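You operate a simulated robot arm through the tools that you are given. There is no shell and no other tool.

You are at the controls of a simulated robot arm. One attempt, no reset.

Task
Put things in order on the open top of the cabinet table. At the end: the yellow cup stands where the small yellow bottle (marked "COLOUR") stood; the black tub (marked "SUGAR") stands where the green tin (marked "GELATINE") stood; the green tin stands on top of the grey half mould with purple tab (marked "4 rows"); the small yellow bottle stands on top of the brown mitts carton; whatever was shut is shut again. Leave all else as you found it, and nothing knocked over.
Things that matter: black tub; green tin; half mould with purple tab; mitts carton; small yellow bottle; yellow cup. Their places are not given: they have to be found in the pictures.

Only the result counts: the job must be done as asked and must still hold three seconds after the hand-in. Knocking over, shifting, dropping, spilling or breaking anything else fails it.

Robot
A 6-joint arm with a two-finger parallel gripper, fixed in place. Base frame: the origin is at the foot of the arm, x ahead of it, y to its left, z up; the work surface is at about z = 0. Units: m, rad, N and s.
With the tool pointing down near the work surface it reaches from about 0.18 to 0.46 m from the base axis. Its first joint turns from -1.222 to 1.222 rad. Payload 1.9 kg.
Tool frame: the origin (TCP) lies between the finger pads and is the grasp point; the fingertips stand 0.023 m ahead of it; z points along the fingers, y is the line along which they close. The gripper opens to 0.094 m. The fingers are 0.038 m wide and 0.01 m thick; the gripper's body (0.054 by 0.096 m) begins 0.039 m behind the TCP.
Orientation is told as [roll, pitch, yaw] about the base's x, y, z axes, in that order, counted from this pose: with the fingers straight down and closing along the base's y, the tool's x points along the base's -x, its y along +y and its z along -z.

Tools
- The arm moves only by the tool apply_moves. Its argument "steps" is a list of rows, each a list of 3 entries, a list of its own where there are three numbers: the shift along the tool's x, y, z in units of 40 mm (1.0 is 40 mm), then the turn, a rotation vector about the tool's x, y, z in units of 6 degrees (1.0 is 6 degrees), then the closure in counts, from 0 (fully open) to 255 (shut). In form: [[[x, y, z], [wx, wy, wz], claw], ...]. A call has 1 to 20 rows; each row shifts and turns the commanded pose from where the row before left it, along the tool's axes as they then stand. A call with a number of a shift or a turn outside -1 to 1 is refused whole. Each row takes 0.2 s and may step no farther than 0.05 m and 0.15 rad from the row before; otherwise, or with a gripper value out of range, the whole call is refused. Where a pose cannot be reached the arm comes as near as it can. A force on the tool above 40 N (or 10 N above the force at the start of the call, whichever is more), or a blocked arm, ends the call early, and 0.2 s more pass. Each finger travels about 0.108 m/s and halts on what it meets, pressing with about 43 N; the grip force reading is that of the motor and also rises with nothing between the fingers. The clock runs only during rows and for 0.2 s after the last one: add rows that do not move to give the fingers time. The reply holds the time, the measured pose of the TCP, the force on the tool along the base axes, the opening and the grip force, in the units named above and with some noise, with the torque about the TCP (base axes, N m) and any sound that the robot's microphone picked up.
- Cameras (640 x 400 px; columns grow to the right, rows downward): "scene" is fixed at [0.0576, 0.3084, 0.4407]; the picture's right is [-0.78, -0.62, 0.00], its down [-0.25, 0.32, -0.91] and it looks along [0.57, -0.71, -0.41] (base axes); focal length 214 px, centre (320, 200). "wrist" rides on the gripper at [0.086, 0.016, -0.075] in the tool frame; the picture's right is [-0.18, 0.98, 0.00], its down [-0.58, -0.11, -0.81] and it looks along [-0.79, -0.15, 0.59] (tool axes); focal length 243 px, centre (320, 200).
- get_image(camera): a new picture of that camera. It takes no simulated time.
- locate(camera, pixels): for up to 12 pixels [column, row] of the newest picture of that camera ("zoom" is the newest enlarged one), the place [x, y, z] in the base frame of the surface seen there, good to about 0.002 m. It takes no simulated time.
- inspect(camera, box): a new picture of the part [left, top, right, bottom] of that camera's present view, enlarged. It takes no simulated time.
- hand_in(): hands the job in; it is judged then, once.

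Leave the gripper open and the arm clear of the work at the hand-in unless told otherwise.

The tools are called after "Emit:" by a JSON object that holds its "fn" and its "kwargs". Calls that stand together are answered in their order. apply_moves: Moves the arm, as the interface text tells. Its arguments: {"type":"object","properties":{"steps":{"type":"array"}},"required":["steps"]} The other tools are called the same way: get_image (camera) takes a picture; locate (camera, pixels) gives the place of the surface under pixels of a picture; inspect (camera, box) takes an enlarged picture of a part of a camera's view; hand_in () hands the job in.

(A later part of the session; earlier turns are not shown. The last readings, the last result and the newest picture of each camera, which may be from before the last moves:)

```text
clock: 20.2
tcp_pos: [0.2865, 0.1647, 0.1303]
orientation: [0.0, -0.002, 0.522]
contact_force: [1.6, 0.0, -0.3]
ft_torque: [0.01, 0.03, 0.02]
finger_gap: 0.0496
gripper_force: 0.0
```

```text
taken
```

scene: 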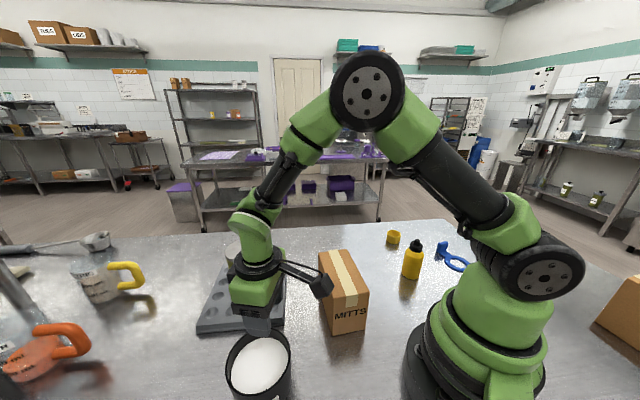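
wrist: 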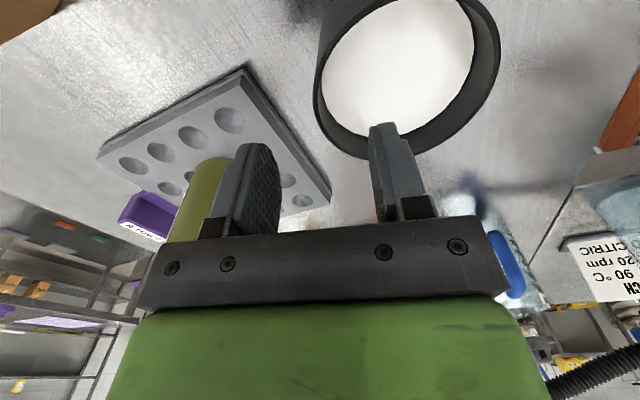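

The pose is within 1 mm of the target and the inner finger is above the tub's opening. I go down another 43 mm, leaving the tips just above the sugar.

Emit:
{"fn": "apply_moves", "kwargs": {"steps": [[[0.02, 0, 0.3], [0, 0, 0], 120], [[0, 0, 0.4], [0, 0, 0], 120], [[0, 0, 0.25], [0, 0, 0], 120], [[0, 0, 0.12], [0, 0, 0], 120], [[0, 0, 0], [0, 0, 0], 120]]}}

Emit:
{"fn": "get_image", "kwargs": {"camera": "wrist"}}

Emit:
{"fn": "inspect", "kwargs": {"camera": "scene", "box": [200, 240, 340, 400]}}

```text
clock: 21.4
tcp_pos: [0.2862, 0.163, 0.0866]
orientation: [-0.001, -0.003, 0.522]
contact_force: [0.0, -0.6, 0.4]
ft_torque: [0.0, 0.0, 0.0]
finger_gap: 0.0497
gripper_force: 0.1
```

```text
taken
```

wrist: 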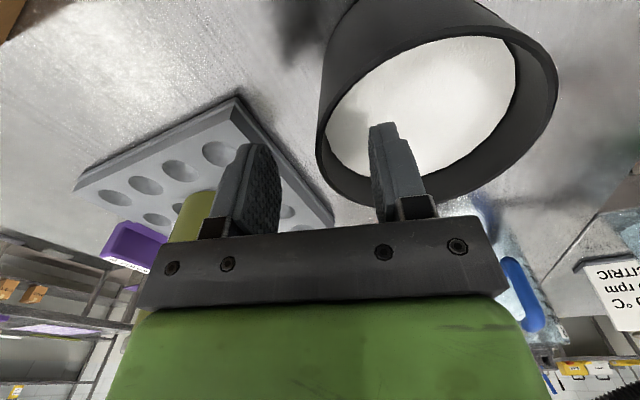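

```text
2.50 times, centred on (270, 320) of scene
```

zoom: 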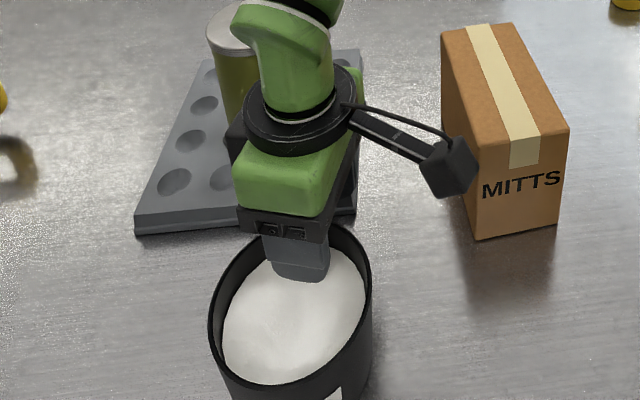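

The inner finger is inside the tub with its tip about 10 mm above the sugar. I correct 2 mm along the closing line and lower 6 mm more.

Emit:
{"fn": "apply_moves", "kwargs": {"steps": [[[0, 0.047, 0.08], [0, 0, 0], 120], [[0, 0, 0.07], [0, 0, 0], 120], [[0, 0, 0], [0, 0, 0], 120]]}}

Emit:
{"fn": "get_image", "kwargs": {"camera": "wrist"}}

Emit:
{"fn": "inspect", "kwargs": {"camera": "scene", "box": [220, 310, 300, 400]}}

```text
clock: 22.2
tcp_pos: [0.2869, 0.1664, 0.0804]
orientation: [0.0, -0.002, 0.52]
contact_force: [-0.5, 0.8, -0.2]
ft_torque: [-0.01, 0.03, 0.01]
finger_gap: 0.0498
gripper_force: 0.1
```

```text
taken
```

wrist: 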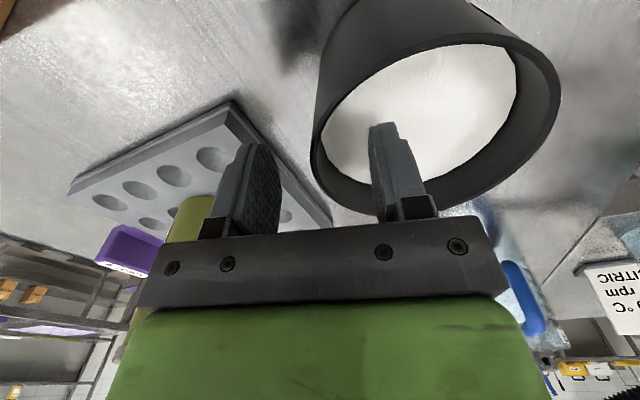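

```text
4.44 times, centred on (260, 355) of scene
```

zoom: 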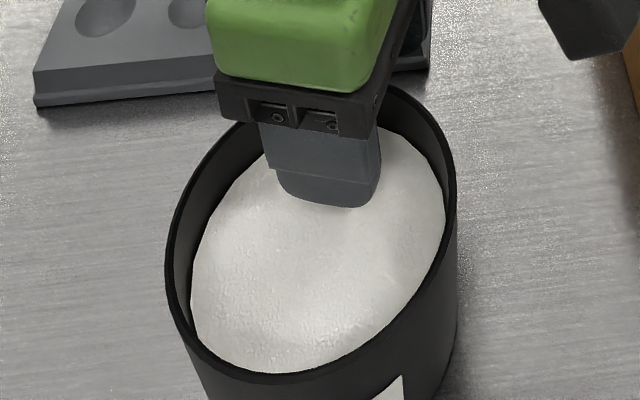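

The TCP is within 1 mm of the middle of the wall, with the tips about 3 mm above the sugar. I close the fingers on the wall in stages.

Emit:
{"fn": "apply_moves", "kwargs": {"steps": [[[0, 0, 0], [0, 0, 0], 170], [[0, 0, 0], [0, 0, 0], 210], [[0, 0, 0], [0, 0, 0], 225], [[0, 0, 0], [0, 0, 0], 235], [[0, 0, 0], [0, 0, 0], 245], [[0, 0, 0], [0, 0, 0], 255], [[0, 0, 0], [0, 0, 0], 255], [[0, 0, 0], [0, 0, 0], 255]]}}

Emit:
{"fn": "get_image", "kwargs": {"camera": "wrist"}}

Emit:
{"fn": "inspect", "kwargs": {"camera": "scene", "box": [220, 310, 300, 400]}}

```text
clock: 24.0
tcp_pos: [0.2865, 0.1654, 0.0798]
orientation: [-0.001, -0.005, 0.521]
contact_force: [1.2, 2.9, 6.7]
ft_torque: [0.77, 0.42, -0.21]
finger_gap: 0.0075
gripper_force: 43.0
```

```text
taken
```

wrist: 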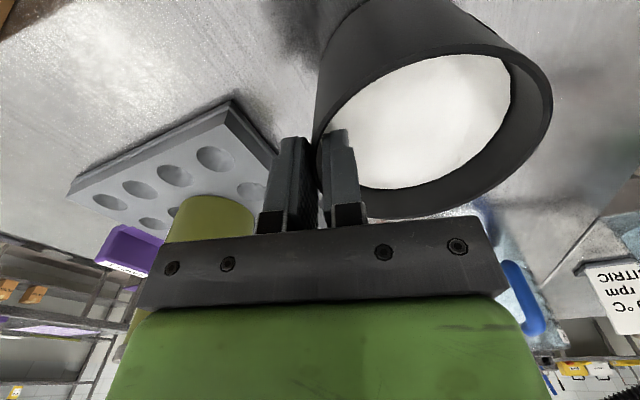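

```text
4.44 times, centred on (260, 355) of scene
```

zoom: 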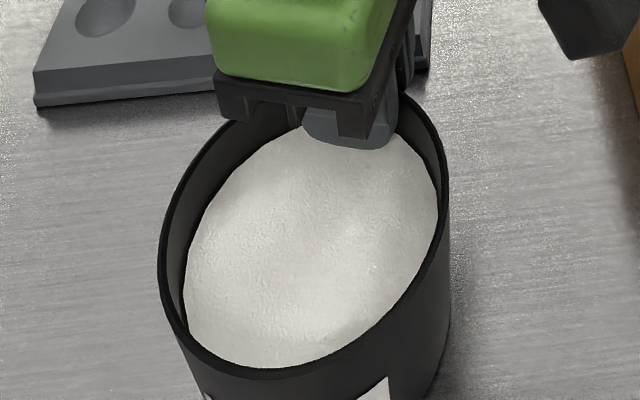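

The wall is gripped at a 7.5 mm gap with 43 N. I check in the scene zoom whether the tub is still level, by locating rim heights.

Emit:
{"fn": "locate", "kwargs": {"camera": "zoom", "pixels": [[170, 230], [200, 165], [230, 130], [420, 115], [440, 150], [440, 230], [410, 290], [340, 350], [270, 370], [190, 330], [300, 250], [250, 310]]}}

```text
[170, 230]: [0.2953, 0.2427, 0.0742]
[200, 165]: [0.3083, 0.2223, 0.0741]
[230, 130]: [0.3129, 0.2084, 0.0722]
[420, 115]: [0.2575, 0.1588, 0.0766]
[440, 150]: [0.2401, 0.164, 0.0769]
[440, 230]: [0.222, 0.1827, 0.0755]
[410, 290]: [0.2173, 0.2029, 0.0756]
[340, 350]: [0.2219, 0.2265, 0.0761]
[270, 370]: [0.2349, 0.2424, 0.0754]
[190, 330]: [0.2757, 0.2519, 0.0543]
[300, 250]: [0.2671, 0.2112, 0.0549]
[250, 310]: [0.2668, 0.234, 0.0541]
```

The rim is level within the noise. The tub's centre is now at about (0.2655,0.204), 44 mm from the TCP along the closing line. I lift slowly by 20 mm and check.

Emit:
{"fn": "apply_moves", "kwargs": {"steps": [[[0, 0, -0.05], [0, 0, 0], 255], [[0, 0, -0.05], [0, 0, 0], 255], [[0, 0, -0.1], [0, 0, 0], 255], [[0, 0, -0.1], [0, 0, 0], 255], [[0, 0, -0.1], [0, 0, 0], 255], [[0, 0, -0.1], [0, 0, 0], 255], [[0, 0, 0], [0, 0, 0], 255]]}}

Emit:
{"fn": "get_image", "kwargs": {"camera": "wrist"}}

Emit:
{"fn": "inspect", "kwargs": {"camera": "scene", "box": [200, 290, 320, 400]}}

```text
clock: 25.6
tcp_pos: [0.2852, 0.165, 0.1015]
orientation: [0.0, -0.004, 0.522]
contact_force: [-0.5, 0.9, -2.9]
ft_torque: [-0.14, -0.06, 0.02]
finger_gap: 0.0071
gripper_force: 42.7
```

```text
taken
```

wrist: 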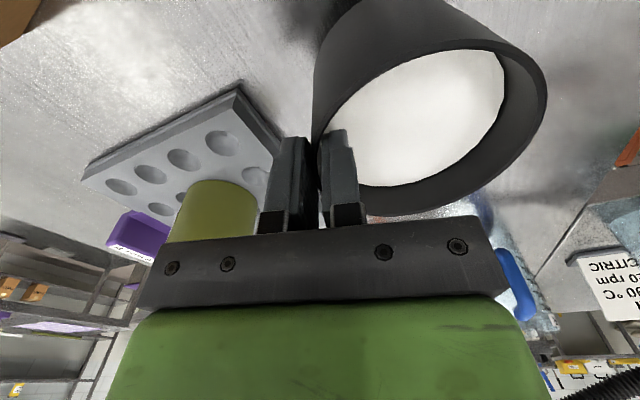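

```text
3.64 times, centred on (260, 345) of scene
```

zoom: 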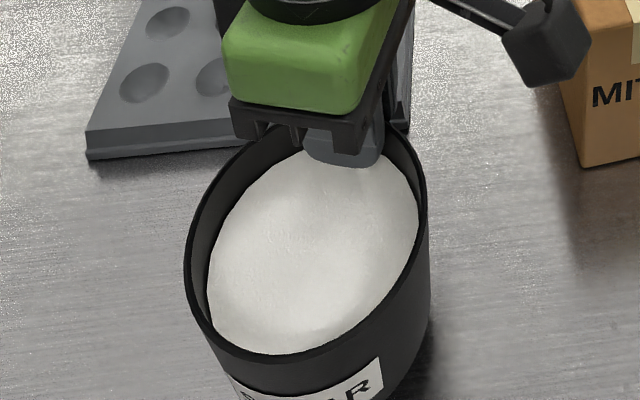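

The tub weighs about 3 N and follows the gripper. I check its tilt and whether it slips, by locating rim heights in the zoom.

Emit:
{"fn": "locate", "kwargs": {"camera": "zoom", "pixels": [[187, 255], [205, 200], [235, 150], [405, 150], [422, 190], [424, 230], [390, 290], [330, 335], [260, 352], [210, 325], [310, 250], [260, 300]]}}

```text
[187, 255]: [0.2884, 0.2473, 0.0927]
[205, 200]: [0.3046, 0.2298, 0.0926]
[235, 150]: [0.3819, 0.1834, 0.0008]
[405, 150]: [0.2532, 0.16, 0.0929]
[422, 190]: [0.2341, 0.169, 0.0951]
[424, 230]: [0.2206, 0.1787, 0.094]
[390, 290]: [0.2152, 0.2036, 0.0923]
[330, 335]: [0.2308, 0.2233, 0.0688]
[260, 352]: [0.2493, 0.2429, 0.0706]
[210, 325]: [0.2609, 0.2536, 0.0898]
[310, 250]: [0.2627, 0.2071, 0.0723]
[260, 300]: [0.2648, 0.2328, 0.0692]
```

The rim near the grip is at 0.0945 and the far side at about 0.090: a tilt of about 2.5 degrees and 2 mm of slip. I lift another 50 mm gently and check whether this grows.

Emit:
{"fn": "apply_moves", "kwargs": {"steps": [[[0, 0, -0.15], [0, 0, 0], 255], [[0, 0, -0.25], [0, 0, 0], 255], [[0, 0, -0.3], [0, 0, 0], 255], [[0, 0, -0.3], [0, 0, 0], 255], [[0, 0, -0.2], [0, 0, 0], 255], [[0, 0, -0.1], [0, 0, 0], 255], [[0, 0, 0], [0, 0, 0], 255]]}}

Emit:
{"fn": "get_image", "kwargs": {"camera": "wrist"}}

Emit:
{"fn": "inspect", "kwargs": {"camera": "scene", "box": [200, 270, 320, 390]}}

```text
clock: 27.2
tcp_pos: [0.2845, 0.1655, 0.1513]
orientation: [0.0, -0.003, 0.523]
contact_force: [-0.1, 0.1, -3.5]
ft_torque: [-0.11, -0.09, -0.03]
finger_gap: 0.0071
gripper_force: 43.1
```

```text
taken
```

wrist: 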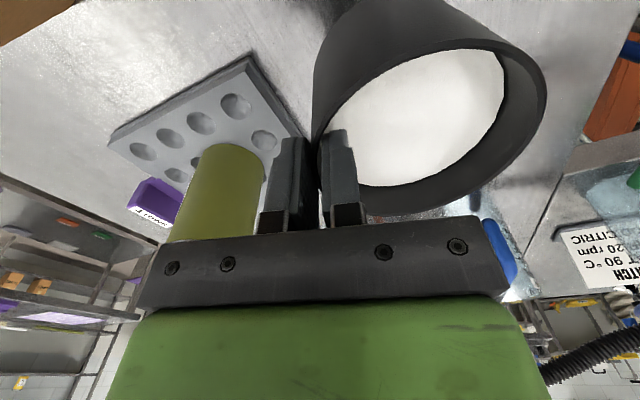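

```text
3.33 times, centred on (260, 330) of scene
```

zoom: 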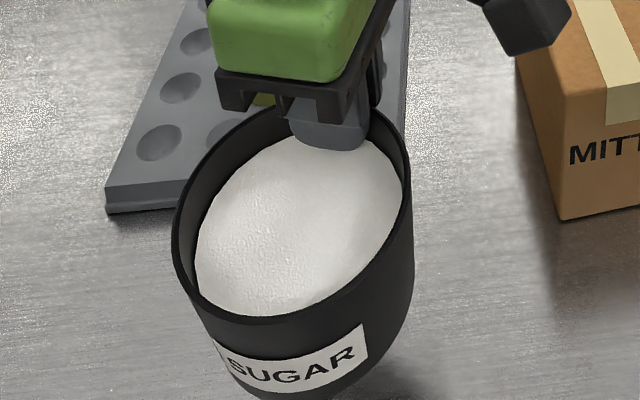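

The tub sits in the grip exactly as before in the wrist view, so the slip has stopped. I lift to about z 0.26 and turn the tool back to yaw 0.

Emit:
{"fn": "apply_moves", "kwargs": {"steps": [[[0, 0, -0.15], [0, 0, 0], 255], [[0, 0, -0.3], [0, 0, 0], 255], [[0, 0, -0.4], [0, 0, 0], 255], [[0, 0, -0.4], [0, 0, 0], 255], [[0, 0, -0.4], [0, 0, 0], 255], [[0, 0, -0.4], [0, 0, 0], 255], [[0, 0, -0.4], [0, 0, 0], 255], [[0, 0, -0.25], [0, 0, 0], 255], [[0, 0, -0.1], [0, 0, 0.3], 255], [[0, 0, 0], [0, 0, 0.6], 255], [[0, 0, 0], [0, 0, 0.8], 255], [[0, 0, 0], [0, 0, 0.8], 255], [[0, 0, 0], [0, 0, 0.8], 255], [[0, 0, 0], [0, 0, 0.8], 255], [[0, 0, 0], [0, 0, 0.6], 255], [[0, 0, 0], [0, 0, 0.3], 255], [[0, 0, 0], [0, 0, 0], 255]]}}

Emit:
{"fn": "get_image", "kwargs": {"camera": "wrist"}}

Emit:
{"fn": "get_image", "kwargs": {"camera": "scene"}}

```text
clock: 30.8
tcp_pos: [0.2865, 0.163, 0.2647]
orientation: [0.001, -0.001, -0.002]
contact_force: [-0.6, 1.0, -2.6]
ft_torque: [-0.14, 0.03, 0.0]
finger_gap: 0.0069
gripper_force: 42.5
```

```text
taken
```

wrist: 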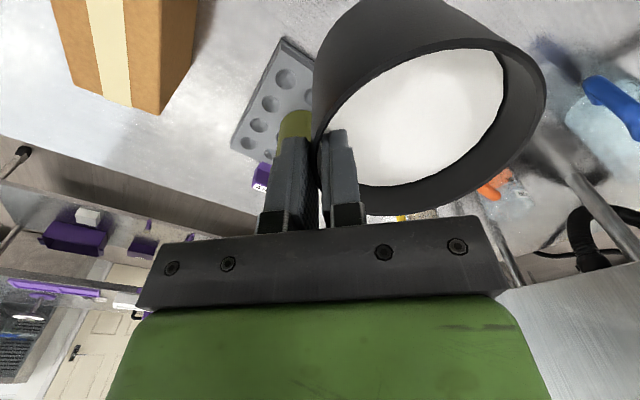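

```text
taken
```

scene: 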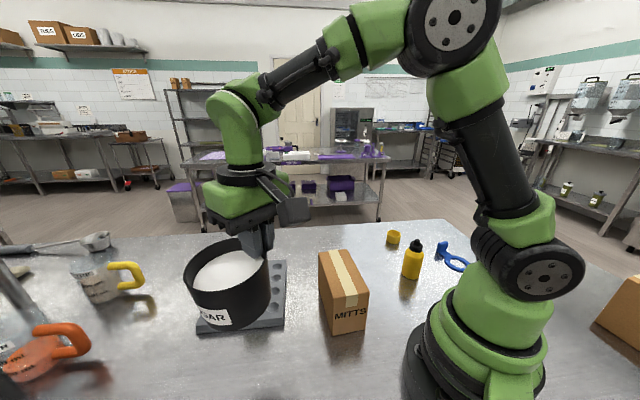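

The tub is steady and clear of everything at z 0.18 and above. I carry it across toward (0.335,-0.21), over the carton's outer corner.

Emit:
{"fn": "apply_moves", "kwargs": {"steps": [[[-0.02, -0.2, 0], [0, 0, 0], 255], [[-0.05, -0.4, 0], [0, 0, 0], 255], [[-0.08, -0.6, 0], [0, 0, 0], 255], [[-0.08, -0.65, 0], [0, 0, 0], 255], [[-0.08, -0.65, 0], [0, 0, 0], 255], [[-0.08, -0.65, 0], [0, 0, 0], 255], [[-0.08, -0.65, 0], [0, 0, 0], 255], [[-0.08, -0.65, 0], [0, 0, 0], 255], [[-0.08, -0.65, 0], [0, 0, 0], 255], [[-0.08, -0.65, 0], [0, 0, 0], 255], [[-0.08, -0.65, 0], [0, 0, 0], 255], [[-0.08, -0.65, 0], [0, 0, 0], 255], [[-0.08, -0.65, 0], [0, 0, 0], 255], [[-0.08, -0.6, 0], [0, 0, 0], 255], [[-0.08, -0.5, 0], [0, 0, 0], 255], [[-0.06, -0.35, 0], [0, 0, 0], 255], [[-0.04, -0.2, 0], [0, 0, 0], 255], [[0, 0, 0], [0, 0, 0], 255]]}}

Emit:
{"fn": "get_image", "kwargs": {"camera": "wrist"}}

Emit:
{"fn": "get_image", "kwargs": {"camera": "scene"}}

```text
clock: 34.6
tcp_pos: [0.3341, -0.21, 0.2644]
orientation: [0.003, -0.001, -0.002]
contact_force: [-0.6, -0.5, -3.1]
ft_torque: [-0.15, 0.01, 0.01]
finger_gap: 0.0069
gripper_force: 42.7
```

```text
taken
```

wrist: 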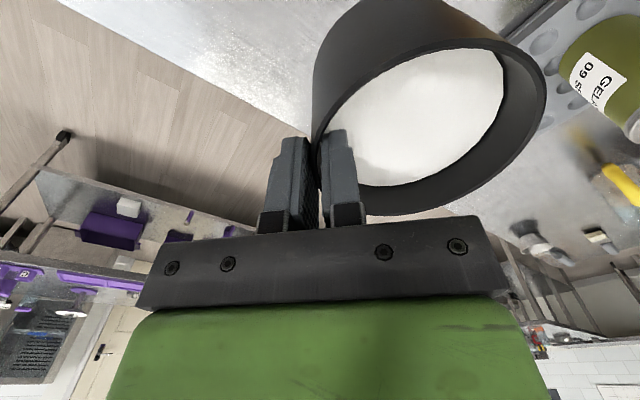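

```text
taken
```

scene: 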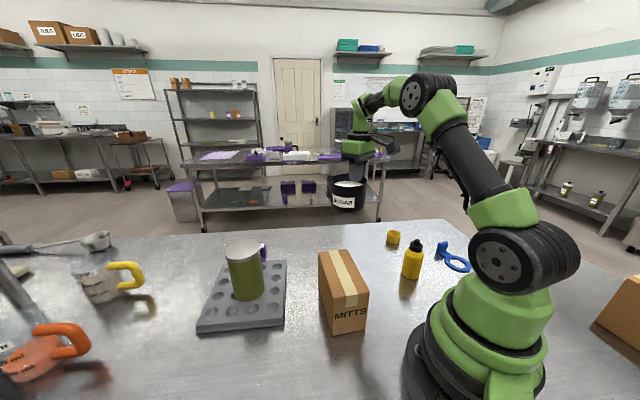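

The tub hangs steady at (0.334,-0.210). The yaw 0 pose works for placing too, so I keep it. I enlarge the tub in the scene view to measure its centre relative to the TCP.

Emit:
{"fn": "inspect", "kwargs": {"camera": "scene", "box": [310, 130, 390, 220]}}

Emit:
{"fn": "inspect", "kwargs": {"camera": "wrist", "box": [290, 0, 570, 240]}}

```text
4.44 times, centred on (350, 175) of scene
```

zoom: 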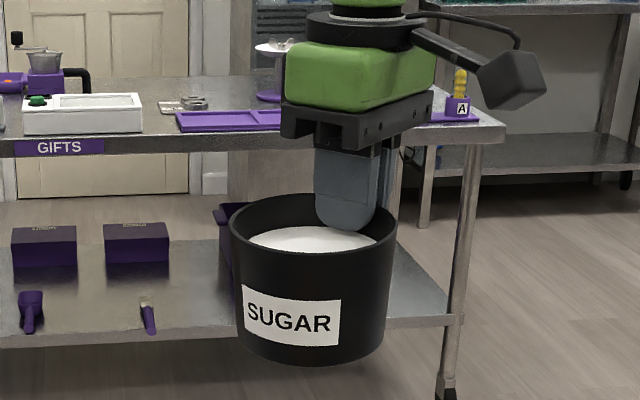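

```text
1.67 times, centred on (430, 120) of wrist
```

zoom: 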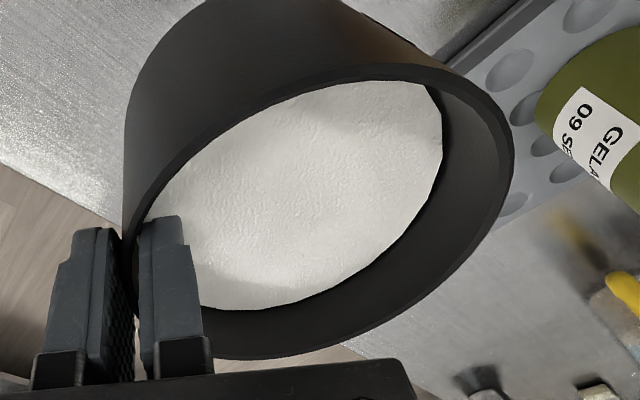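

Emit:
{"fn": "locate", "kwargs": {"camera": "zoom", "pixels": [[135, 200], [190, 140], [240, 105], [300, 80], [370, 66], [440, 70], [490, 100], [512, 150], [500, 215], [450, 285], [370, 335], [270, 356]]}}

Emit:
{"fn": "locate", "kwargs": {"camera": "zoom", "pixels": [[220, 352], [480, 250], [420, 310], [300, 200], [400, 120], [250, 300], [300, 350], [507, 180], [130, 120], [135, 60], [250, 20], [400, 50]]}}

```text
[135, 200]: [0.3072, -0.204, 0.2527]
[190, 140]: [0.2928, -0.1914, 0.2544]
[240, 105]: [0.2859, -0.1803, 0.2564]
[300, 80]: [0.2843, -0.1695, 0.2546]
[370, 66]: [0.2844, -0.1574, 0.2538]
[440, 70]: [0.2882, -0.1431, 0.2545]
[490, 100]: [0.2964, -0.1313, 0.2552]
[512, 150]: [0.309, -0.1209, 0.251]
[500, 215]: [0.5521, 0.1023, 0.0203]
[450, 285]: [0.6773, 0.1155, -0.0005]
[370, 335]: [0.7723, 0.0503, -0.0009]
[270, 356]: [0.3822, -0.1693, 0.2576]
```

```text
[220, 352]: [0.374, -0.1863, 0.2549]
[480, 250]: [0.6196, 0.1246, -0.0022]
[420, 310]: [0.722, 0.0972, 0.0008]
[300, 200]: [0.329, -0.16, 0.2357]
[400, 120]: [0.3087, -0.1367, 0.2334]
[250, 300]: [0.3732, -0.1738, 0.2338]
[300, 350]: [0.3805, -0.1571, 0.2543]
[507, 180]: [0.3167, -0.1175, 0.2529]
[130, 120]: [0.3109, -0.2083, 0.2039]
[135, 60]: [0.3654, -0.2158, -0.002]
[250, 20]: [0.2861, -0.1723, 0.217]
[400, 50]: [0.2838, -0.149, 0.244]
```

The tub's centre is at TCP plus (-0.001, +0.0465), and its rim is 10.5 mm below the TCP, so it should touch down at TCP z of about 0.087. I move to put its centre over (0.358,-0.174) and go down to TCP z of about 0.105.

Emit:
{"fn": "apply_moves", "kwargs": {"steps": [[[-0.15, -0.06, 0], [0, 0, 0], 255], [[-0.25, -0.1, 0.1], [0, 0, 0], 255], [[-0.22, -0.1, 0.3], [0, 0, 0], 255], [[0, 0, 0.5], [0, 0, 0], 255], [[0, 0, 0.5], [0, 0, 0], 255], [[0, 0, 0.5], [0, 0, 0], 255], [[0, 0, 0.5], [0, 0, 0], 255], [[0, 0, 0.5], [0, 0, 0], 255], [[0, 0, 0.5], [0, 0, 0], 255], [[0, 0, 0.4], [0, 0, 0], 255], [[0, 0, 0.2], [0, 0, 0], 255], [[0, 0, 0], [0, 0, 0], 255]]}}

Emit:
{"fn": "get_image", "kwargs": {"camera": "wrist"}}

Emit:
{"fn": "inspect", "kwargs": {"camera": "scene", "box": [310, 180, 390, 250]}}

```text
clock: 37.2
tcp_pos: [0.3586, -0.2194, 0.1062]
orientation: [0.0, -0.003, -0.001]
contact_force: [-0.4, 0.1, -2.7]
ft_torque: [-0.13, 0.01, -0.01]
finger_gap: 0.0065
gripper_force: 43.2
```

```text
taken
```

wrist: 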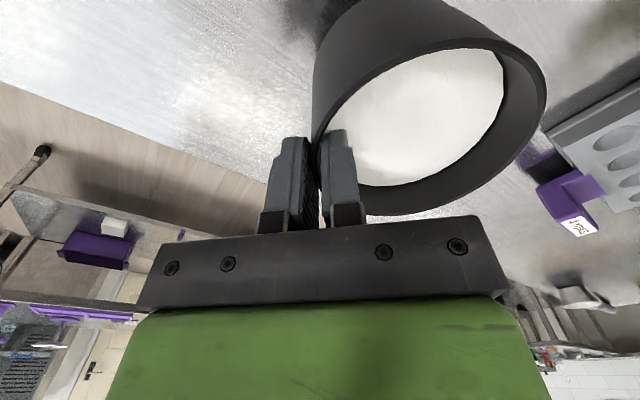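

```text
5.71 times, centred on (350, 215) of scene
```

zoom: 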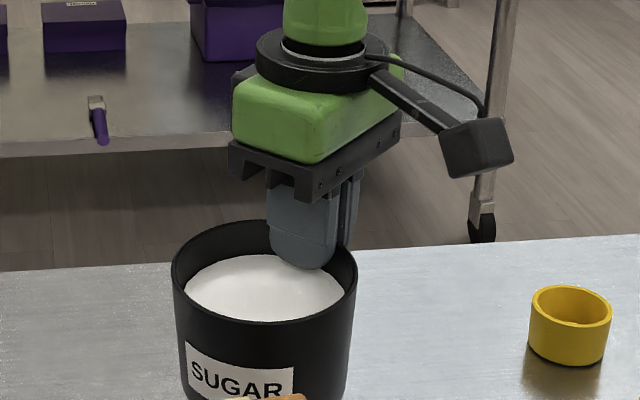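

The tub is above its place. I check its centre by locating rim points in this zoom before lowering.

Emit:
{"fn": "locate", "kwargs": {"camera": "zoom", "pixels": [[174, 268], [190, 245], [225, 227], [260, 222], [350, 262], [354, 275], [330, 302], [300, 315], [250, 322], [210, 310], [185, 292], [176, 280]]}}

Emit:
{"fn": "locate", "kwargs": {"camera": "wrist", "pixels": [[316, 130], [340, 90], [380, 60], [440, 43], [490, 45], [525, 62], [543, 90], [535, 130], [480, 185], [420, 208], [390, 212], [430, 120]]}}

```text
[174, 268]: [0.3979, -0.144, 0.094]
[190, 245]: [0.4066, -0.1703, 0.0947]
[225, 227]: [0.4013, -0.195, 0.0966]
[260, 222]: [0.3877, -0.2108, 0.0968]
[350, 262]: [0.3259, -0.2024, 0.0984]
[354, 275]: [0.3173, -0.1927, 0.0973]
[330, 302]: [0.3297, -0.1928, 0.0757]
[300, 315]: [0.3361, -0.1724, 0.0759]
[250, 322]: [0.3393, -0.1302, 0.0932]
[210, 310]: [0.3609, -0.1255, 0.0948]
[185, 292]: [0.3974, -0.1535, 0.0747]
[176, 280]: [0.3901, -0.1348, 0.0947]
```

```text
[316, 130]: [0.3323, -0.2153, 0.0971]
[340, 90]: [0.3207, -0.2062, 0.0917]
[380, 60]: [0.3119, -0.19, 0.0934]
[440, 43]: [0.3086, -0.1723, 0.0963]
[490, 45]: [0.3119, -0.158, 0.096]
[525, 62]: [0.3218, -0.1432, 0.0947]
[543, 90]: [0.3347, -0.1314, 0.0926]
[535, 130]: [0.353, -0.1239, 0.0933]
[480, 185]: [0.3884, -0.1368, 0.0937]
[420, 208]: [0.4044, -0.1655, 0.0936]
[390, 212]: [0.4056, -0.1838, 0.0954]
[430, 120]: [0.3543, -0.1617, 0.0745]
```

The centre is at about (0.358,-0.1725), within 2 mm of the tin's old place, and the far side is about 18 mm above the table. I lower in small rows until light contact.

Emit:
{"fn": "apply_moves", "kwargs": {"steps": [[[0, 0.0, 0.15], [0, 0, 0], 255], [[0, 0, 0.15], [0, 0, 0], 255], [[0, 0, 0.08], [0, 0, 0], 255], [[0, 0, 0.05], [0, 0, 0], 255], [[0, 0, 0], [0, 0, 0], 255]]}}

```text
clock: 38.4
tcp_pos: [0.3583, -0.22, 0.0882]
orientation: [0.001, -0.005, -0.003]
contact_force: [-0.4, -0.1, -4.4]
ft_torque: [-0.09, -0.02, 0.01]
finger_gap: 0.0068
gripper_force: 43.5
```

There is no contact yet at z 0.0882. I go down 2 mm more in small steps.

Emit:
{"fn": "apply_moves", "kwargs": {"steps": [[[0, 0, 0.03], [0, 0, 0], 255], [[0, 0, 0.03], [0, 0, 0], 255], [[0, 0, 0], [0, 0, 0], 255]]}}

```text
clock: 39.2
tcp_pos: [0.3569, -0.2207, 0.0861]
orientation: [0.002, -0.003, 0.001]
contact_force: [0.2, 0.4, -0.9]
ft_torque: [0.14, -0.04, -0.06]
finger_gap: 0.0066
gripper_force: 43.0
```

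The load on the tool has dropped to about 1 N and the torque has turned, so the far edge touches. I go 1.5 mm lower and check.

Emit:
{"fn": "apply_moves", "kwargs": {"steps": [[[0, 0, 0.02], [0, 0, 0], 255], [[0, 0, 0.02], [0, 0, 0], 255], [[0, 0, 0], [0, 0, 0], 255]]}}

Emit:
{"fn": "inspect", "kwargs": {"camera": "scene", "box": [310, 180, 390, 250]}}

Emit:
{"fn": "get_image", "kwargs": {"camera": "wrist"}}

```text
clock: 40.0
tcp_pos: [0.3583, -0.2198, 0.0839]
orientation: [0.002, -0.004, -0.002]
contact_force: [0.3, -3.0, 9.6]
ft_torque: [0.64, -0.02, -0.07]
finger_gap: 0.0069
gripper_force: 42.9
```

```text
5.71 times, centred on (350, 215) of scene
```

zoom: 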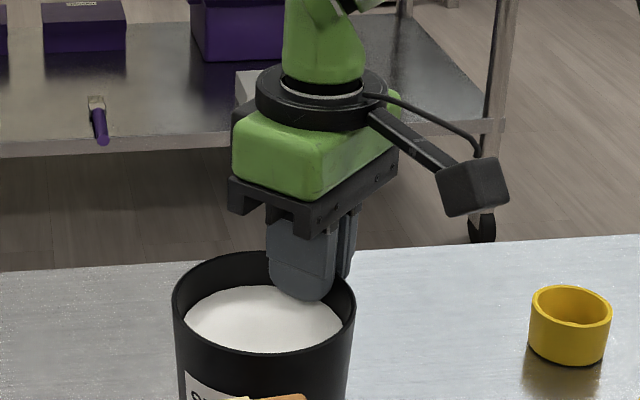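

```text
taken
```

wrist: 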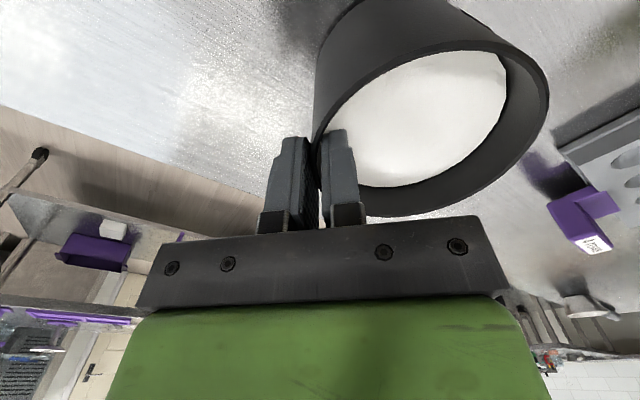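

The tub now presses on the table with about 10 N. I open the fingers gradually to a gap of about 50 mm.

Emit:
{"fn": "apply_moves", "kwargs": {"steps": [[[0, 0, 0], [0, 0, 0], 235], [[0, 0, 0], [0, 0, 0], 225], [[0, 0, 0], [0, 0, 0], 205], [[0, 0, 0], [0, 0, 0], 170], [[0, 0, 0], [0, 0, 0], 140], [[0, 0, 0], [0, 0, 0], 140]]}}

Emit:
{"fn": "inspect", "kwargs": {"camera": "scene", "box": [310, 180, 390, 250]}}

Emit:
{"fn": "get_image", "kwargs": {"camera": "wrist"}}

```text
clock: 41.4
tcp_pos: [0.3583, -0.2198, 0.0843]
orientation: [0.002, -0.002, -0.001]
contact_force: [-0.7, 0.9, -0.4]
ft_torque: [0.01, -0.02, 0.01]
finger_gap: 0.0425
gripper_force: 0.1
```

```text
5.71 times, centred on (350, 215) of scene
```

zoom: 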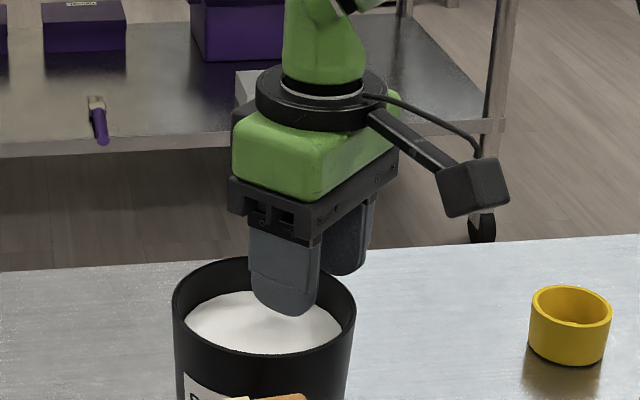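

```text
taken
```

wrist: 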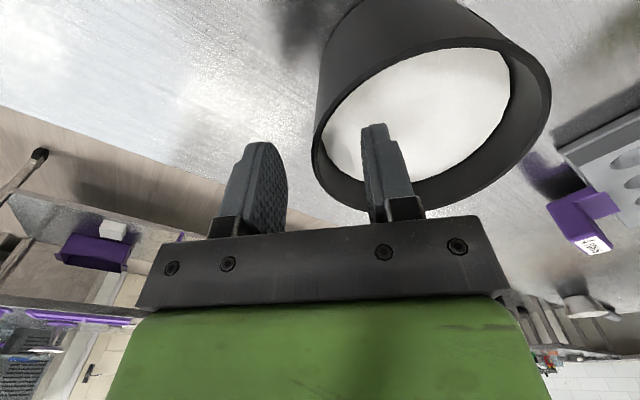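

The tub is released and free of both fingers. I rise straight up to about z 0.25, then measure where the tub stands.

Emit:
{"fn": "apply_moves", "kwargs": {"steps": [[[0, 0, -0.2], [0, 0, 0], 140], [[0, 0, -0.4], [0, 0, 0], 140], [[0, 0, -0.5], [0, 0, 0], 140], [[0, 0, -0.7], [0, 0, 0], 140], [[0, 0, -0.8], [0, 0, 0], 140], [[0, 0, -0.8], [0, 0, 0], 140], [[0, 0, -0.6], [0, 0, 0], 140], [[0, 0, 0], [0, 0, 0], 100]]}}

Emit:
{"fn": "inspect", "kwargs": {"camera": "scene", "box": [300, 190, 400, 260]}}

Emit:
{"fn": "get_image", "kwargs": {"camera": "wrist"}}

Emit:
{"fn": "get_image", "kwargs": {"camera": "scene"}}

```text
clock: 43.2
tcp_pos: [0.3559, -0.2221, 0.2442]
orientation: [0.002, -0.003, -0.003]
contact_force: [0.5, 0.3, -0.6]
ft_torque: [-0.04, 0.02, 0.0]
finger_gap: 0.0572
gripper_force: 0.1
```

```text
5.71 times, centred on (350, 225) of scene
```

zoom: 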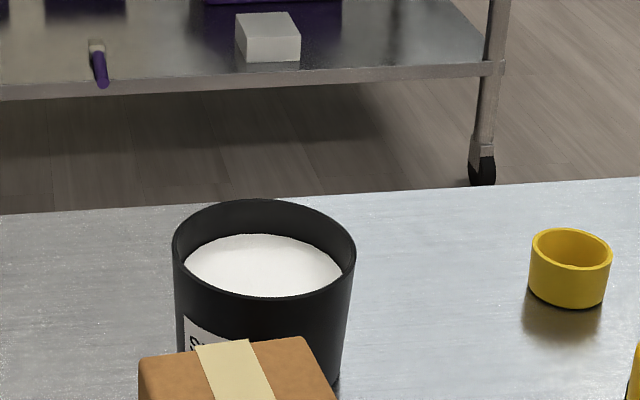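

```text
taken
```

wrist: 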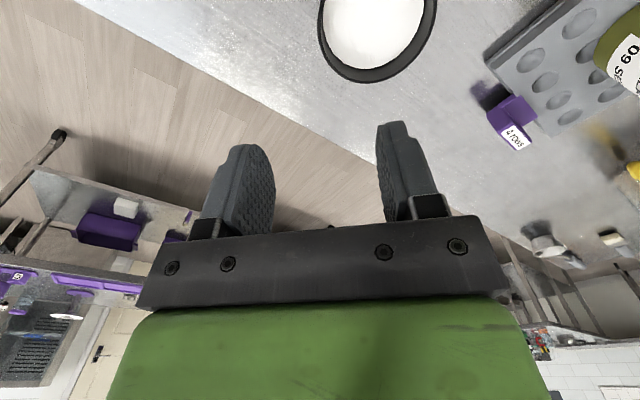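

```text
taken
```

scene: 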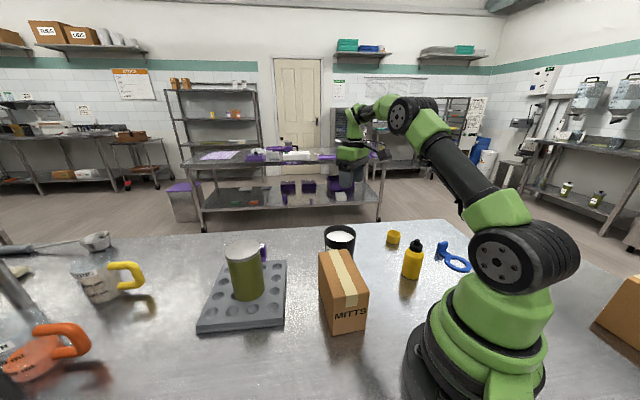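

The tub stands upright at the old tin place. I locate its rim in the zoom, to measure its centre.

Emit:
{"fn": "locate", "kwargs": {"camera": "zoom", "pixels": [[175, 245], [190, 222], [225, 205], [265, 201], [310, 212], [345, 235], [353, 260], [335, 280], [300, 293], [250, 298], [210, 288], [185, 270]]}}

Emit:
{"fn": "locate", "kwargs": {"camera": "wrist", "pixels": [[320, 20], [325, 45], [337, 65], [360, 79], [385, 77], [408, 64], [425, 42], [434, 15], [325, 10], [375, 30]]}}

```text
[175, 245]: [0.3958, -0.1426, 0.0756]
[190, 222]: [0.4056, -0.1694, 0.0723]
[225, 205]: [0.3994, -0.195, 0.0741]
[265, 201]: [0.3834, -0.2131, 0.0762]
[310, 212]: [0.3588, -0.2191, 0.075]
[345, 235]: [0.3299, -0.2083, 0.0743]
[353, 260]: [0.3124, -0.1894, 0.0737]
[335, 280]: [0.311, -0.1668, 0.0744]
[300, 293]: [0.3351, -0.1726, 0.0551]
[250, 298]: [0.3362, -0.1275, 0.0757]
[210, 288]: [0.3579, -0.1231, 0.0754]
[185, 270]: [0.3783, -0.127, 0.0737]
```

```text
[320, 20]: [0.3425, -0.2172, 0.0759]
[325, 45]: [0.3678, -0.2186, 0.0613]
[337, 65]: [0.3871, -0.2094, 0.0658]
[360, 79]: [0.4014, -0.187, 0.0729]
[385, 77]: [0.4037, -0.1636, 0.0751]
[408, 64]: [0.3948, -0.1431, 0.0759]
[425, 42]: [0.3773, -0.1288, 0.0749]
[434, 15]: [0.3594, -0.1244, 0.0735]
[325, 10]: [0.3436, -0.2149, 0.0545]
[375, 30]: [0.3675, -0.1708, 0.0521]
```

The tub's centre reads (0.357,-0.172) with a level rim: good. Next is the bottle. I turn the tool to yaw -54 degrees and move above the bottle at (0.147,-0.2145).

Emit:
{"fn": "apply_moves", "kwargs": {"steps": [[[0, 0, 0], [0, 0, 1], 60], [[0, 0, 0], [0, 0, 1], 60], [[0, 0, 0], [0, 0, 1], 60], [[0, 0, 0], [0, 0, 1], 60], [[0, 0, 0], [0, 0, 1], 60], [[0, 0, 0], [0, 0, 1], 60], [[0, 0, 0], [0, 0, 1], 60], [[0, 0, 0], [0, 0, 1], 60], [[0, 0, 0], [0, 0, 1], 60], [[0.53, -0.68, 0], [0, 0, 0], 60], [[0.54, -0.69, 0], [0, 0, 0], 60], [[0.54, -0.69, 0], [0, 0, 0], 60], [[0.54, -0.69, 0], [0, 0, 0], 60], [[0.54, -0.69, 0], [0, 0, 0], 60], [[0.53, -0.68, 0], [0, 0, 0], 60], [[0, 0, 0], [0, 0, 0], 60]]}}

Emit:
{"fn": "get_image", "kwargs": {"camera": "wrist"}}

Emit:
{"fn": "get_image", "kwargs": {"camera": "scene"}}

```text
clock: 46.6
tcp_pos: [0.15, -0.2147, 0.2441]
orientation: [0.003, 0.0, -0.944]
contact_force: [-0.5, 0.1, -0.2]
ft_torque: [-0.02, -0.01, 0.06]
finger_gap: 0.0718
gripper_force: 0.1
```

```text
taken
```

wrist: 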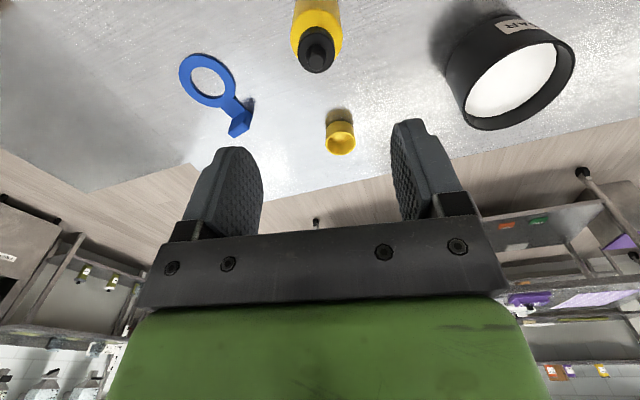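

```text
taken
```

scene: 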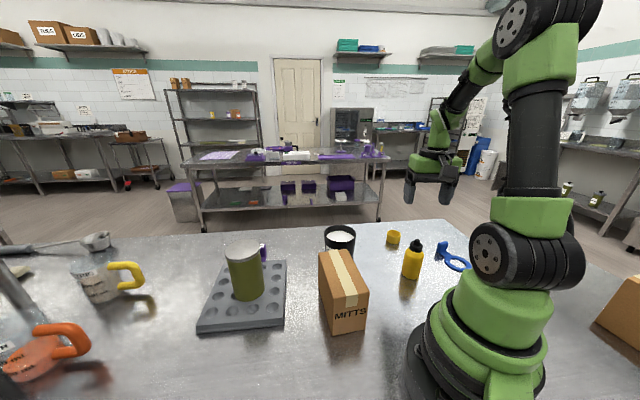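

Now I enlarge the bottle and cup in the wrist view to locate the bottle's cap, shoulder and axis.

Emit:
{"fn": "inspect", "kwargs": {"camera": "wrist", "box": [270, 0, 370, 90]}}

```text
4.44 times, centred on (320, 45) of wrist
```

zoom: 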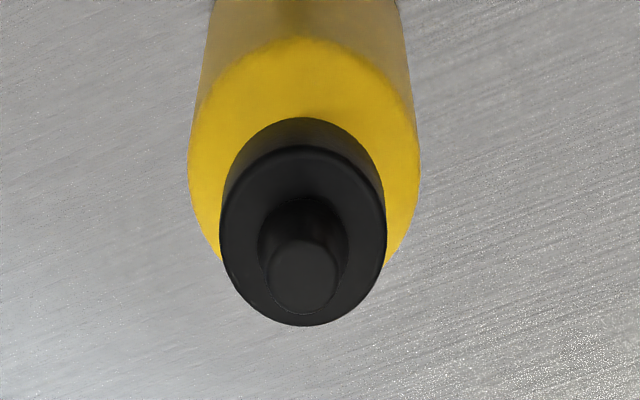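

Emit:
{"fn": "locate", "kwargs": {"camera": "zoom", "pixels": [[302, 275], [270, 280], [335, 280], [225, 235], [382, 235], [302, 320], [302, 155], [192, 160], [415, 160], [302, 45], [230, 70], [380, 70]]}}

Emit:
{"fn": "locate", "kwargs": {"camera": "zoom", "pixels": [[302, 90], [250, 110], [350, 110], [200, 200], [405, 200], [302, 20], [210, 30], [395, 30], [302, 5], [302, 245], [280, 310], [245, 195]]}}

```text
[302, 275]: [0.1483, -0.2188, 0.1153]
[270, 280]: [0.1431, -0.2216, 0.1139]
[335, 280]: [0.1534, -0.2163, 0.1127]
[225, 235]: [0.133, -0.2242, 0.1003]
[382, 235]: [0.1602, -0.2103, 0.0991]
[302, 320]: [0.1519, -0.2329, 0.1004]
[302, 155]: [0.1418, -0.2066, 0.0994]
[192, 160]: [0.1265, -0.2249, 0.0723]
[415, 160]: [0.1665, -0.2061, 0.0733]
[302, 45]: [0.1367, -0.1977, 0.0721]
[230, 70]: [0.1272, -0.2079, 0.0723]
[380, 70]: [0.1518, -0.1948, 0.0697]
```

```text
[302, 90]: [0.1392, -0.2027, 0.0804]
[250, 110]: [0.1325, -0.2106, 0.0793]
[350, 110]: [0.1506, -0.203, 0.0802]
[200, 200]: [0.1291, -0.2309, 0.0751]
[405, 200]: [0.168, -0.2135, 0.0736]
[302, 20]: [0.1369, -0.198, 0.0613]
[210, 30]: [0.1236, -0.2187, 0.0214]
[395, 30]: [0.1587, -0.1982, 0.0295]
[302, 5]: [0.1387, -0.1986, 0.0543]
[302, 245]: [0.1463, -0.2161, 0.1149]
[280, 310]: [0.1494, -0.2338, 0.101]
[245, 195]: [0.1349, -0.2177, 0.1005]
```

The bottle's axis is about (0.147,-0.216), its shoulder starts at z 0.073 and its top is at 0.1155. I shift about 3 mm and descend to TCP z of about 0.105.

Emit:
{"fn": "apply_moves", "kwargs": {"steps": [[[0.018, -0.08, 0.3], [0, 0, 0], 60], [[0, 0, 0.6], [0, 0, 0], 60], [[0, 0, 0.7], [0, 0, 0], 60], [[0, 0, 0.7], [0, 0, 0], 60], [[0, 0, 0.6], [0, 0, 0], 60], [[0, 0, 0.4], [0, 0, 0], 60], [[0, 0, 0.2], [0, 0, 0], 60], [[0, 0, 0], [0, 0, 0], 60]]}}

Emit:
{"fn": "get_image", "kwargs": {"camera": "wrist"}}

Emit:
{"fn": "inspect", "kwargs": {"camera": "scene", "box": [370, 200, 470, 290]}}

```text
clock: 48.4
tcp_pos: [0.1474, -0.2142, 0.1023]
orientation: [0.003, -0.001, -0.945]
contact_force: [0.5, -0.4, 0.1]
ft_torque: [0.01, 0.0, 0.03]
finger_gap: 0.072
gripper_force: 0.1
```

```text
taken
```

wrist: 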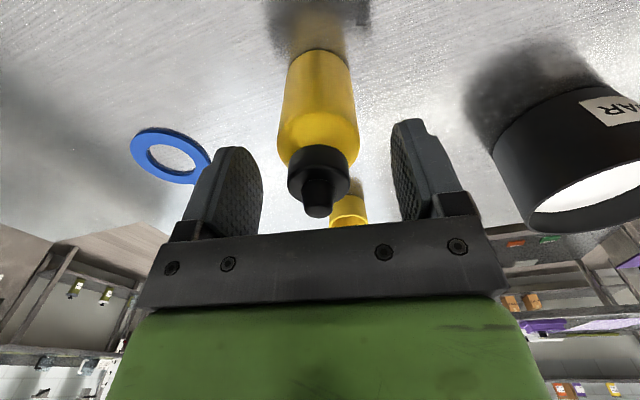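

```text
4.44 times, centred on (420, 245) of scene
```

zoom: 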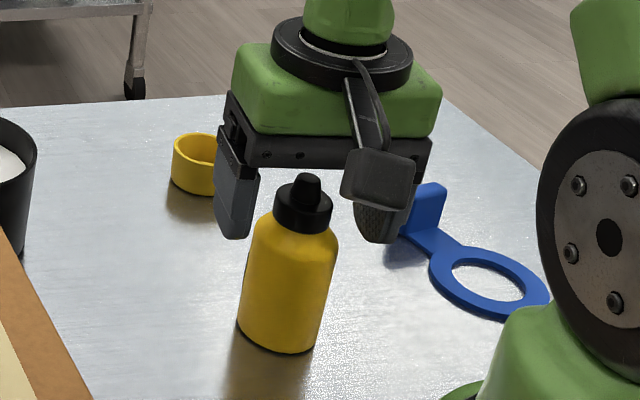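

The bottle stands between the fingers. I lower about 21 mm more to z of about 0.081, so the pads reach the body under the shoulder, with the palm just above the tip.

Emit:
{"fn": "apply_moves", "kwargs": {"steps": [[[-0.03, -0.035, 0.2], [0, 0, 0], 60], [[0, 0, 0.2], [0, 0, 0], 60], [[0, 0, 0.1], [0, 0, 0], 60], [[0, 0, 0.03], [0, 0, 0], 60], [[0, 0, 0], [0, 0, 0], 60]]}}

Emit:
{"fn": "get_image", "kwargs": {"camera": "wrist"}}

Emit:
{"fn": "inspect", "kwargs": {"camera": "scene", "box": [370, 210, 460, 290]}}

```text
clock: 49.6
tcp_pos: [0.1456, -0.2159, 0.0804]
orientation: [0.004, -0.002, -0.943]
contact_force: [0.0, -1.0, -0.8]
ft_torque: [-0.01, -0.02, -0.01]
finger_gap: 0.0719
gripper_force: 0.1
```

```text
taken
```

wrist: 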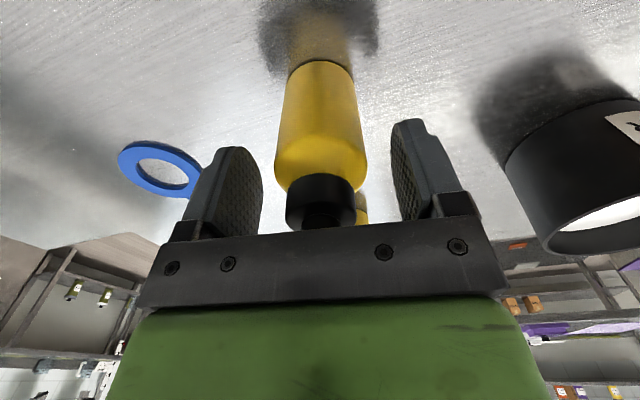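

```text
5.00 times, centred on (415, 250) of scene
```

zoom: 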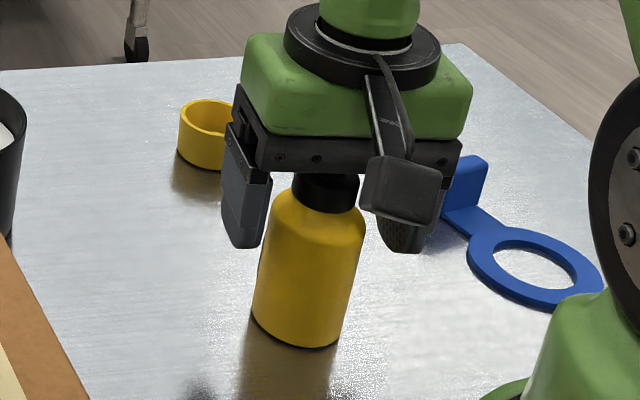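

The tool feels no contact. I close the fingers on the bottle in stages.

Emit:
{"fn": "apply_moves", "kwargs": {"steps": [[[0, 0, 0], [0, 0, 0], 100], [[0, 0, 0], [0, 0, 0], 120], [[0, 0, 0], [0, 0, 0], 130], [[0, 0, 0], [0, 0, 0], 140], [[0, 0, 0], [0, 0, 0], 180], [[0, 0, 0], [0, 0, 0], 220], [[0, 0, 0], [0, 0, 0], 220]]}}

Emit:
{"fn": "get_image", "kwargs": {"camera": "wrist"}}

Emit:
{"fn": "inspect", "kwargs": {"camera": "scene", "box": [370, 210, 460, 290]}}

```text
clock: 51.2
tcp_pos: [0.1458, -0.2164, 0.0813]
orientation: [0.004, 0.001, -0.943]
contact_force: [-0.5, -0.6, 0.3]
ft_torque: [-0.04, 0.01, -0.02]
finger_gap: 0.0472
gripper_force: 43.1
```

```text
taken
```

wrist: 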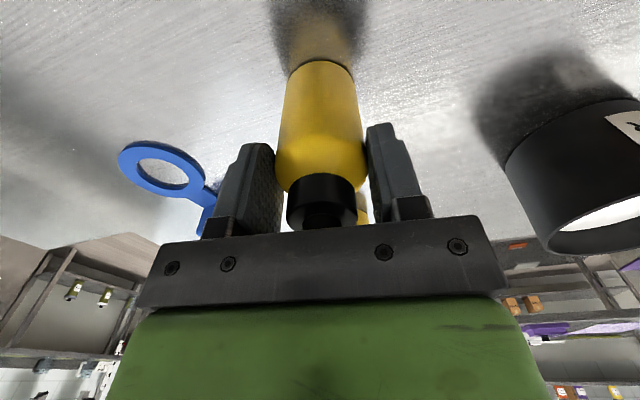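

```text
5.00 times, centred on (415, 250) of scene
```

zoom: 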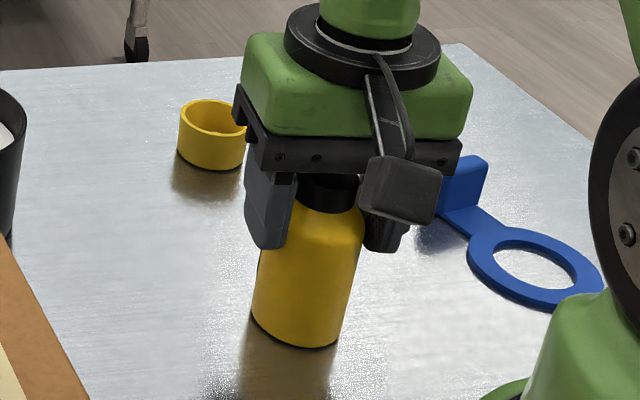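

The bottle is gripped at 47 mm and hardly moved. I lift slowly, then faster, by about 0.16 m.

Emit:
{"fn": "apply_moves", "kwargs": {"steps": [[[0, 0, -0.05], [0, 0, 0], 220], [[0, 0, -0.1], [0, 0, 0], 220], [[0, 0, -0.2], [0, 0, 0], 220], [[0, 0, -0.3], [0, 0, 0], 220], [[0, 0, -0.4], [0, 0, 0], 220], [[0, 0, -0.5], [0, 0, 0], 220], [[0, 0, -0.5], [0, 0, 0], 220], [[0, 0, -0.5], [0, 0, 0], 220], [[0, 0, -0.5], [0, 0, 0], 220], [[0, 0, -0.5], [0, 0, 0], 220], [[0, 0, -0.4], [0, 0, 0], 220], [[0, 0, -0.2], [0, 0, 0], 220], [[0, 0, 0], [0, 0, 0], 220]]}}

Emit:
{"fn": "get_image", "kwargs": {"camera": "wrist"}}

Emit:
{"fn": "get_image", "kwargs": {"camera": "scene"}}

```text
clock: 54.0
tcp_pos: [0.1476, -0.2153, 0.2467]
orientation: [0.004, 0.0, -0.944]
contact_force: [0.0, -0.4, -0.8]
ft_torque: [0.0, 0.0, 0.02]
finger_gap: 0.047
gripper_force: 42.9
```

```text
taken
```

wrist: 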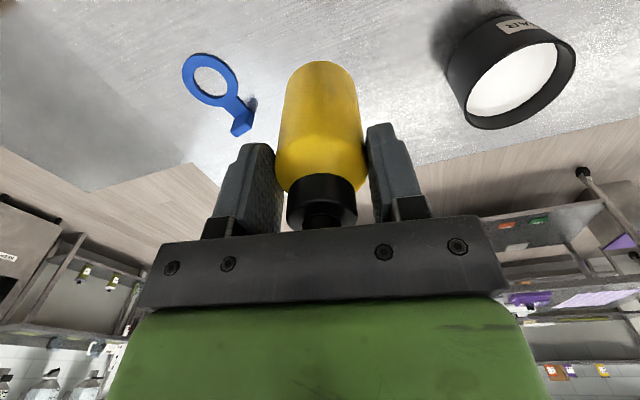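

```text
taken
```

scene: 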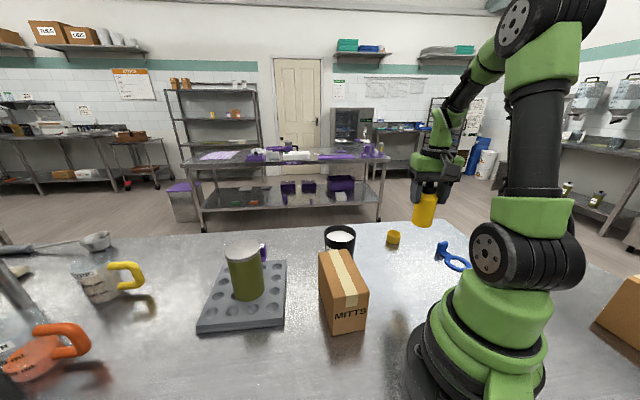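

The bottle is held without slip, its bottom at about z 0.166. I carry it over the carton's top centre at (0.247,-0.004).

Emit:
{"fn": "apply_moves", "kwargs": {"steps": [[[0.1, 0.2, 0], [0, 0, 0], 220], [[0.25, 0.45, 0], [0, 0, 0], 220], [[0.31, 0.56, 0], [0, 0, 0], 220], [[0.31, 0.56, 0], [0, 0, 0], 220], [[0.31, 0.56, 0], [0, 0, 0], 220], [[0.31, 0.56, 0], [0, 0, 0], 220], [[0.31, 0.56, 0], [0, 0, 0], 220], [[0.31, 0.56, 0], [0, 0, 0], 220], [[0.31, 0.56, 0], [0, 0, 0], 220], [[0.2, 0.36, 0], [0, 0, 0], 220], [[0.1, 0.18, 0], [0, 0, 0], 220], [[0, 0, 0], [0, 0, 0], 220]]}}

Emit:
{"fn": "get_image", "kwargs": {"camera": "wrist"}}

Emit:
{"fn": "get_image", "kwargs": {"camera": "scene"}}

```text
clock: 56.6
tcp_pos: [0.2444, -0.0041, 0.2473]
orientation: [0.004, 0.001, -0.943]
contact_force: [-0.1, 0.4, -0.7]
ft_torque: [-0.01, -0.03, 0.03]
finger_gap: 0.047
gripper_force: 43.7
```

```text
taken
```

wrist: 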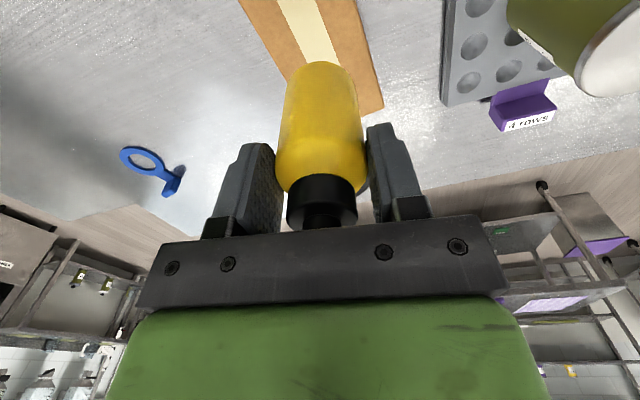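

```text
taken
```

scene: 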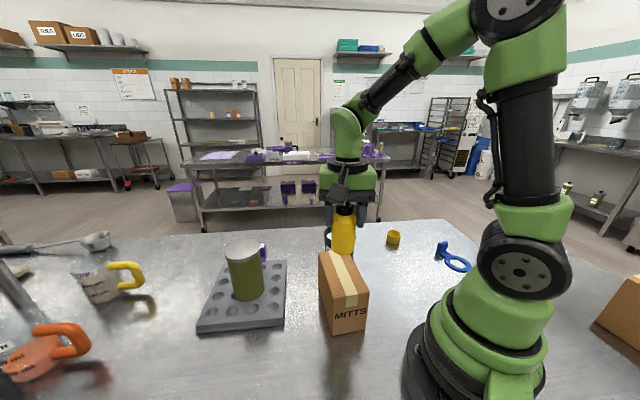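

The bottle is over the carton. I correct 2.6 mm in x and lower to about 5 mm above expected contact (contact expected at TCP z of about 0.191).

Emit:
{"fn": "apply_moves", "kwargs": {"steps": [[[-0.038, 0.053, 0.15], [0, 0, 0], 220], [[0, 0, 0.3], [0, 0, 0], 220], [[0, 0, 0.35], [0, 0, 0], 220], [[0, 0, 0.25], [0, 0, 0], 220], [[0, 0, 0.1], [0, 0, 0], 220], [[0, 0, 0], [0, 0, 0], 220]]}}

Emit:
{"fn": "inspect", "kwargs": {"camera": "scene", "box": [290, 170, 400, 340]}}

Emit:
{"fn": "get_image", "kwargs": {"camera": "wrist"}}

```text
clock: 58.0
tcp_pos: [0.2472, -0.0044, 0.2013]
orientation: [0.003, 0.0, -0.945]
contact_force: [0.0, -0.2, -1.0]
ft_torque: [0.01, 0.0, -0.01]
finger_gap: 0.0469
gripper_force: 43.0
```

```text
2.35 times, centred on (345, 255) of scene
```

zoom: 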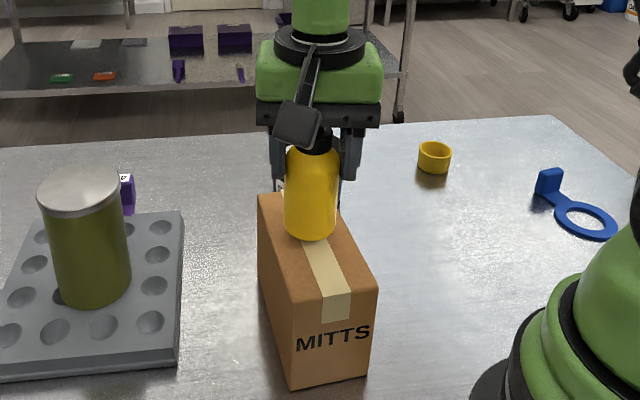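

```text
taken
```

wrist: 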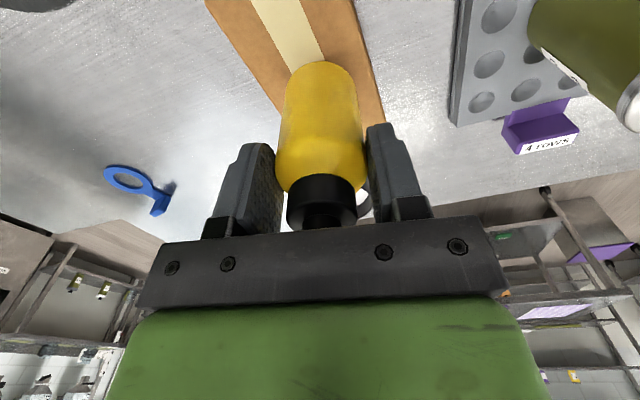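

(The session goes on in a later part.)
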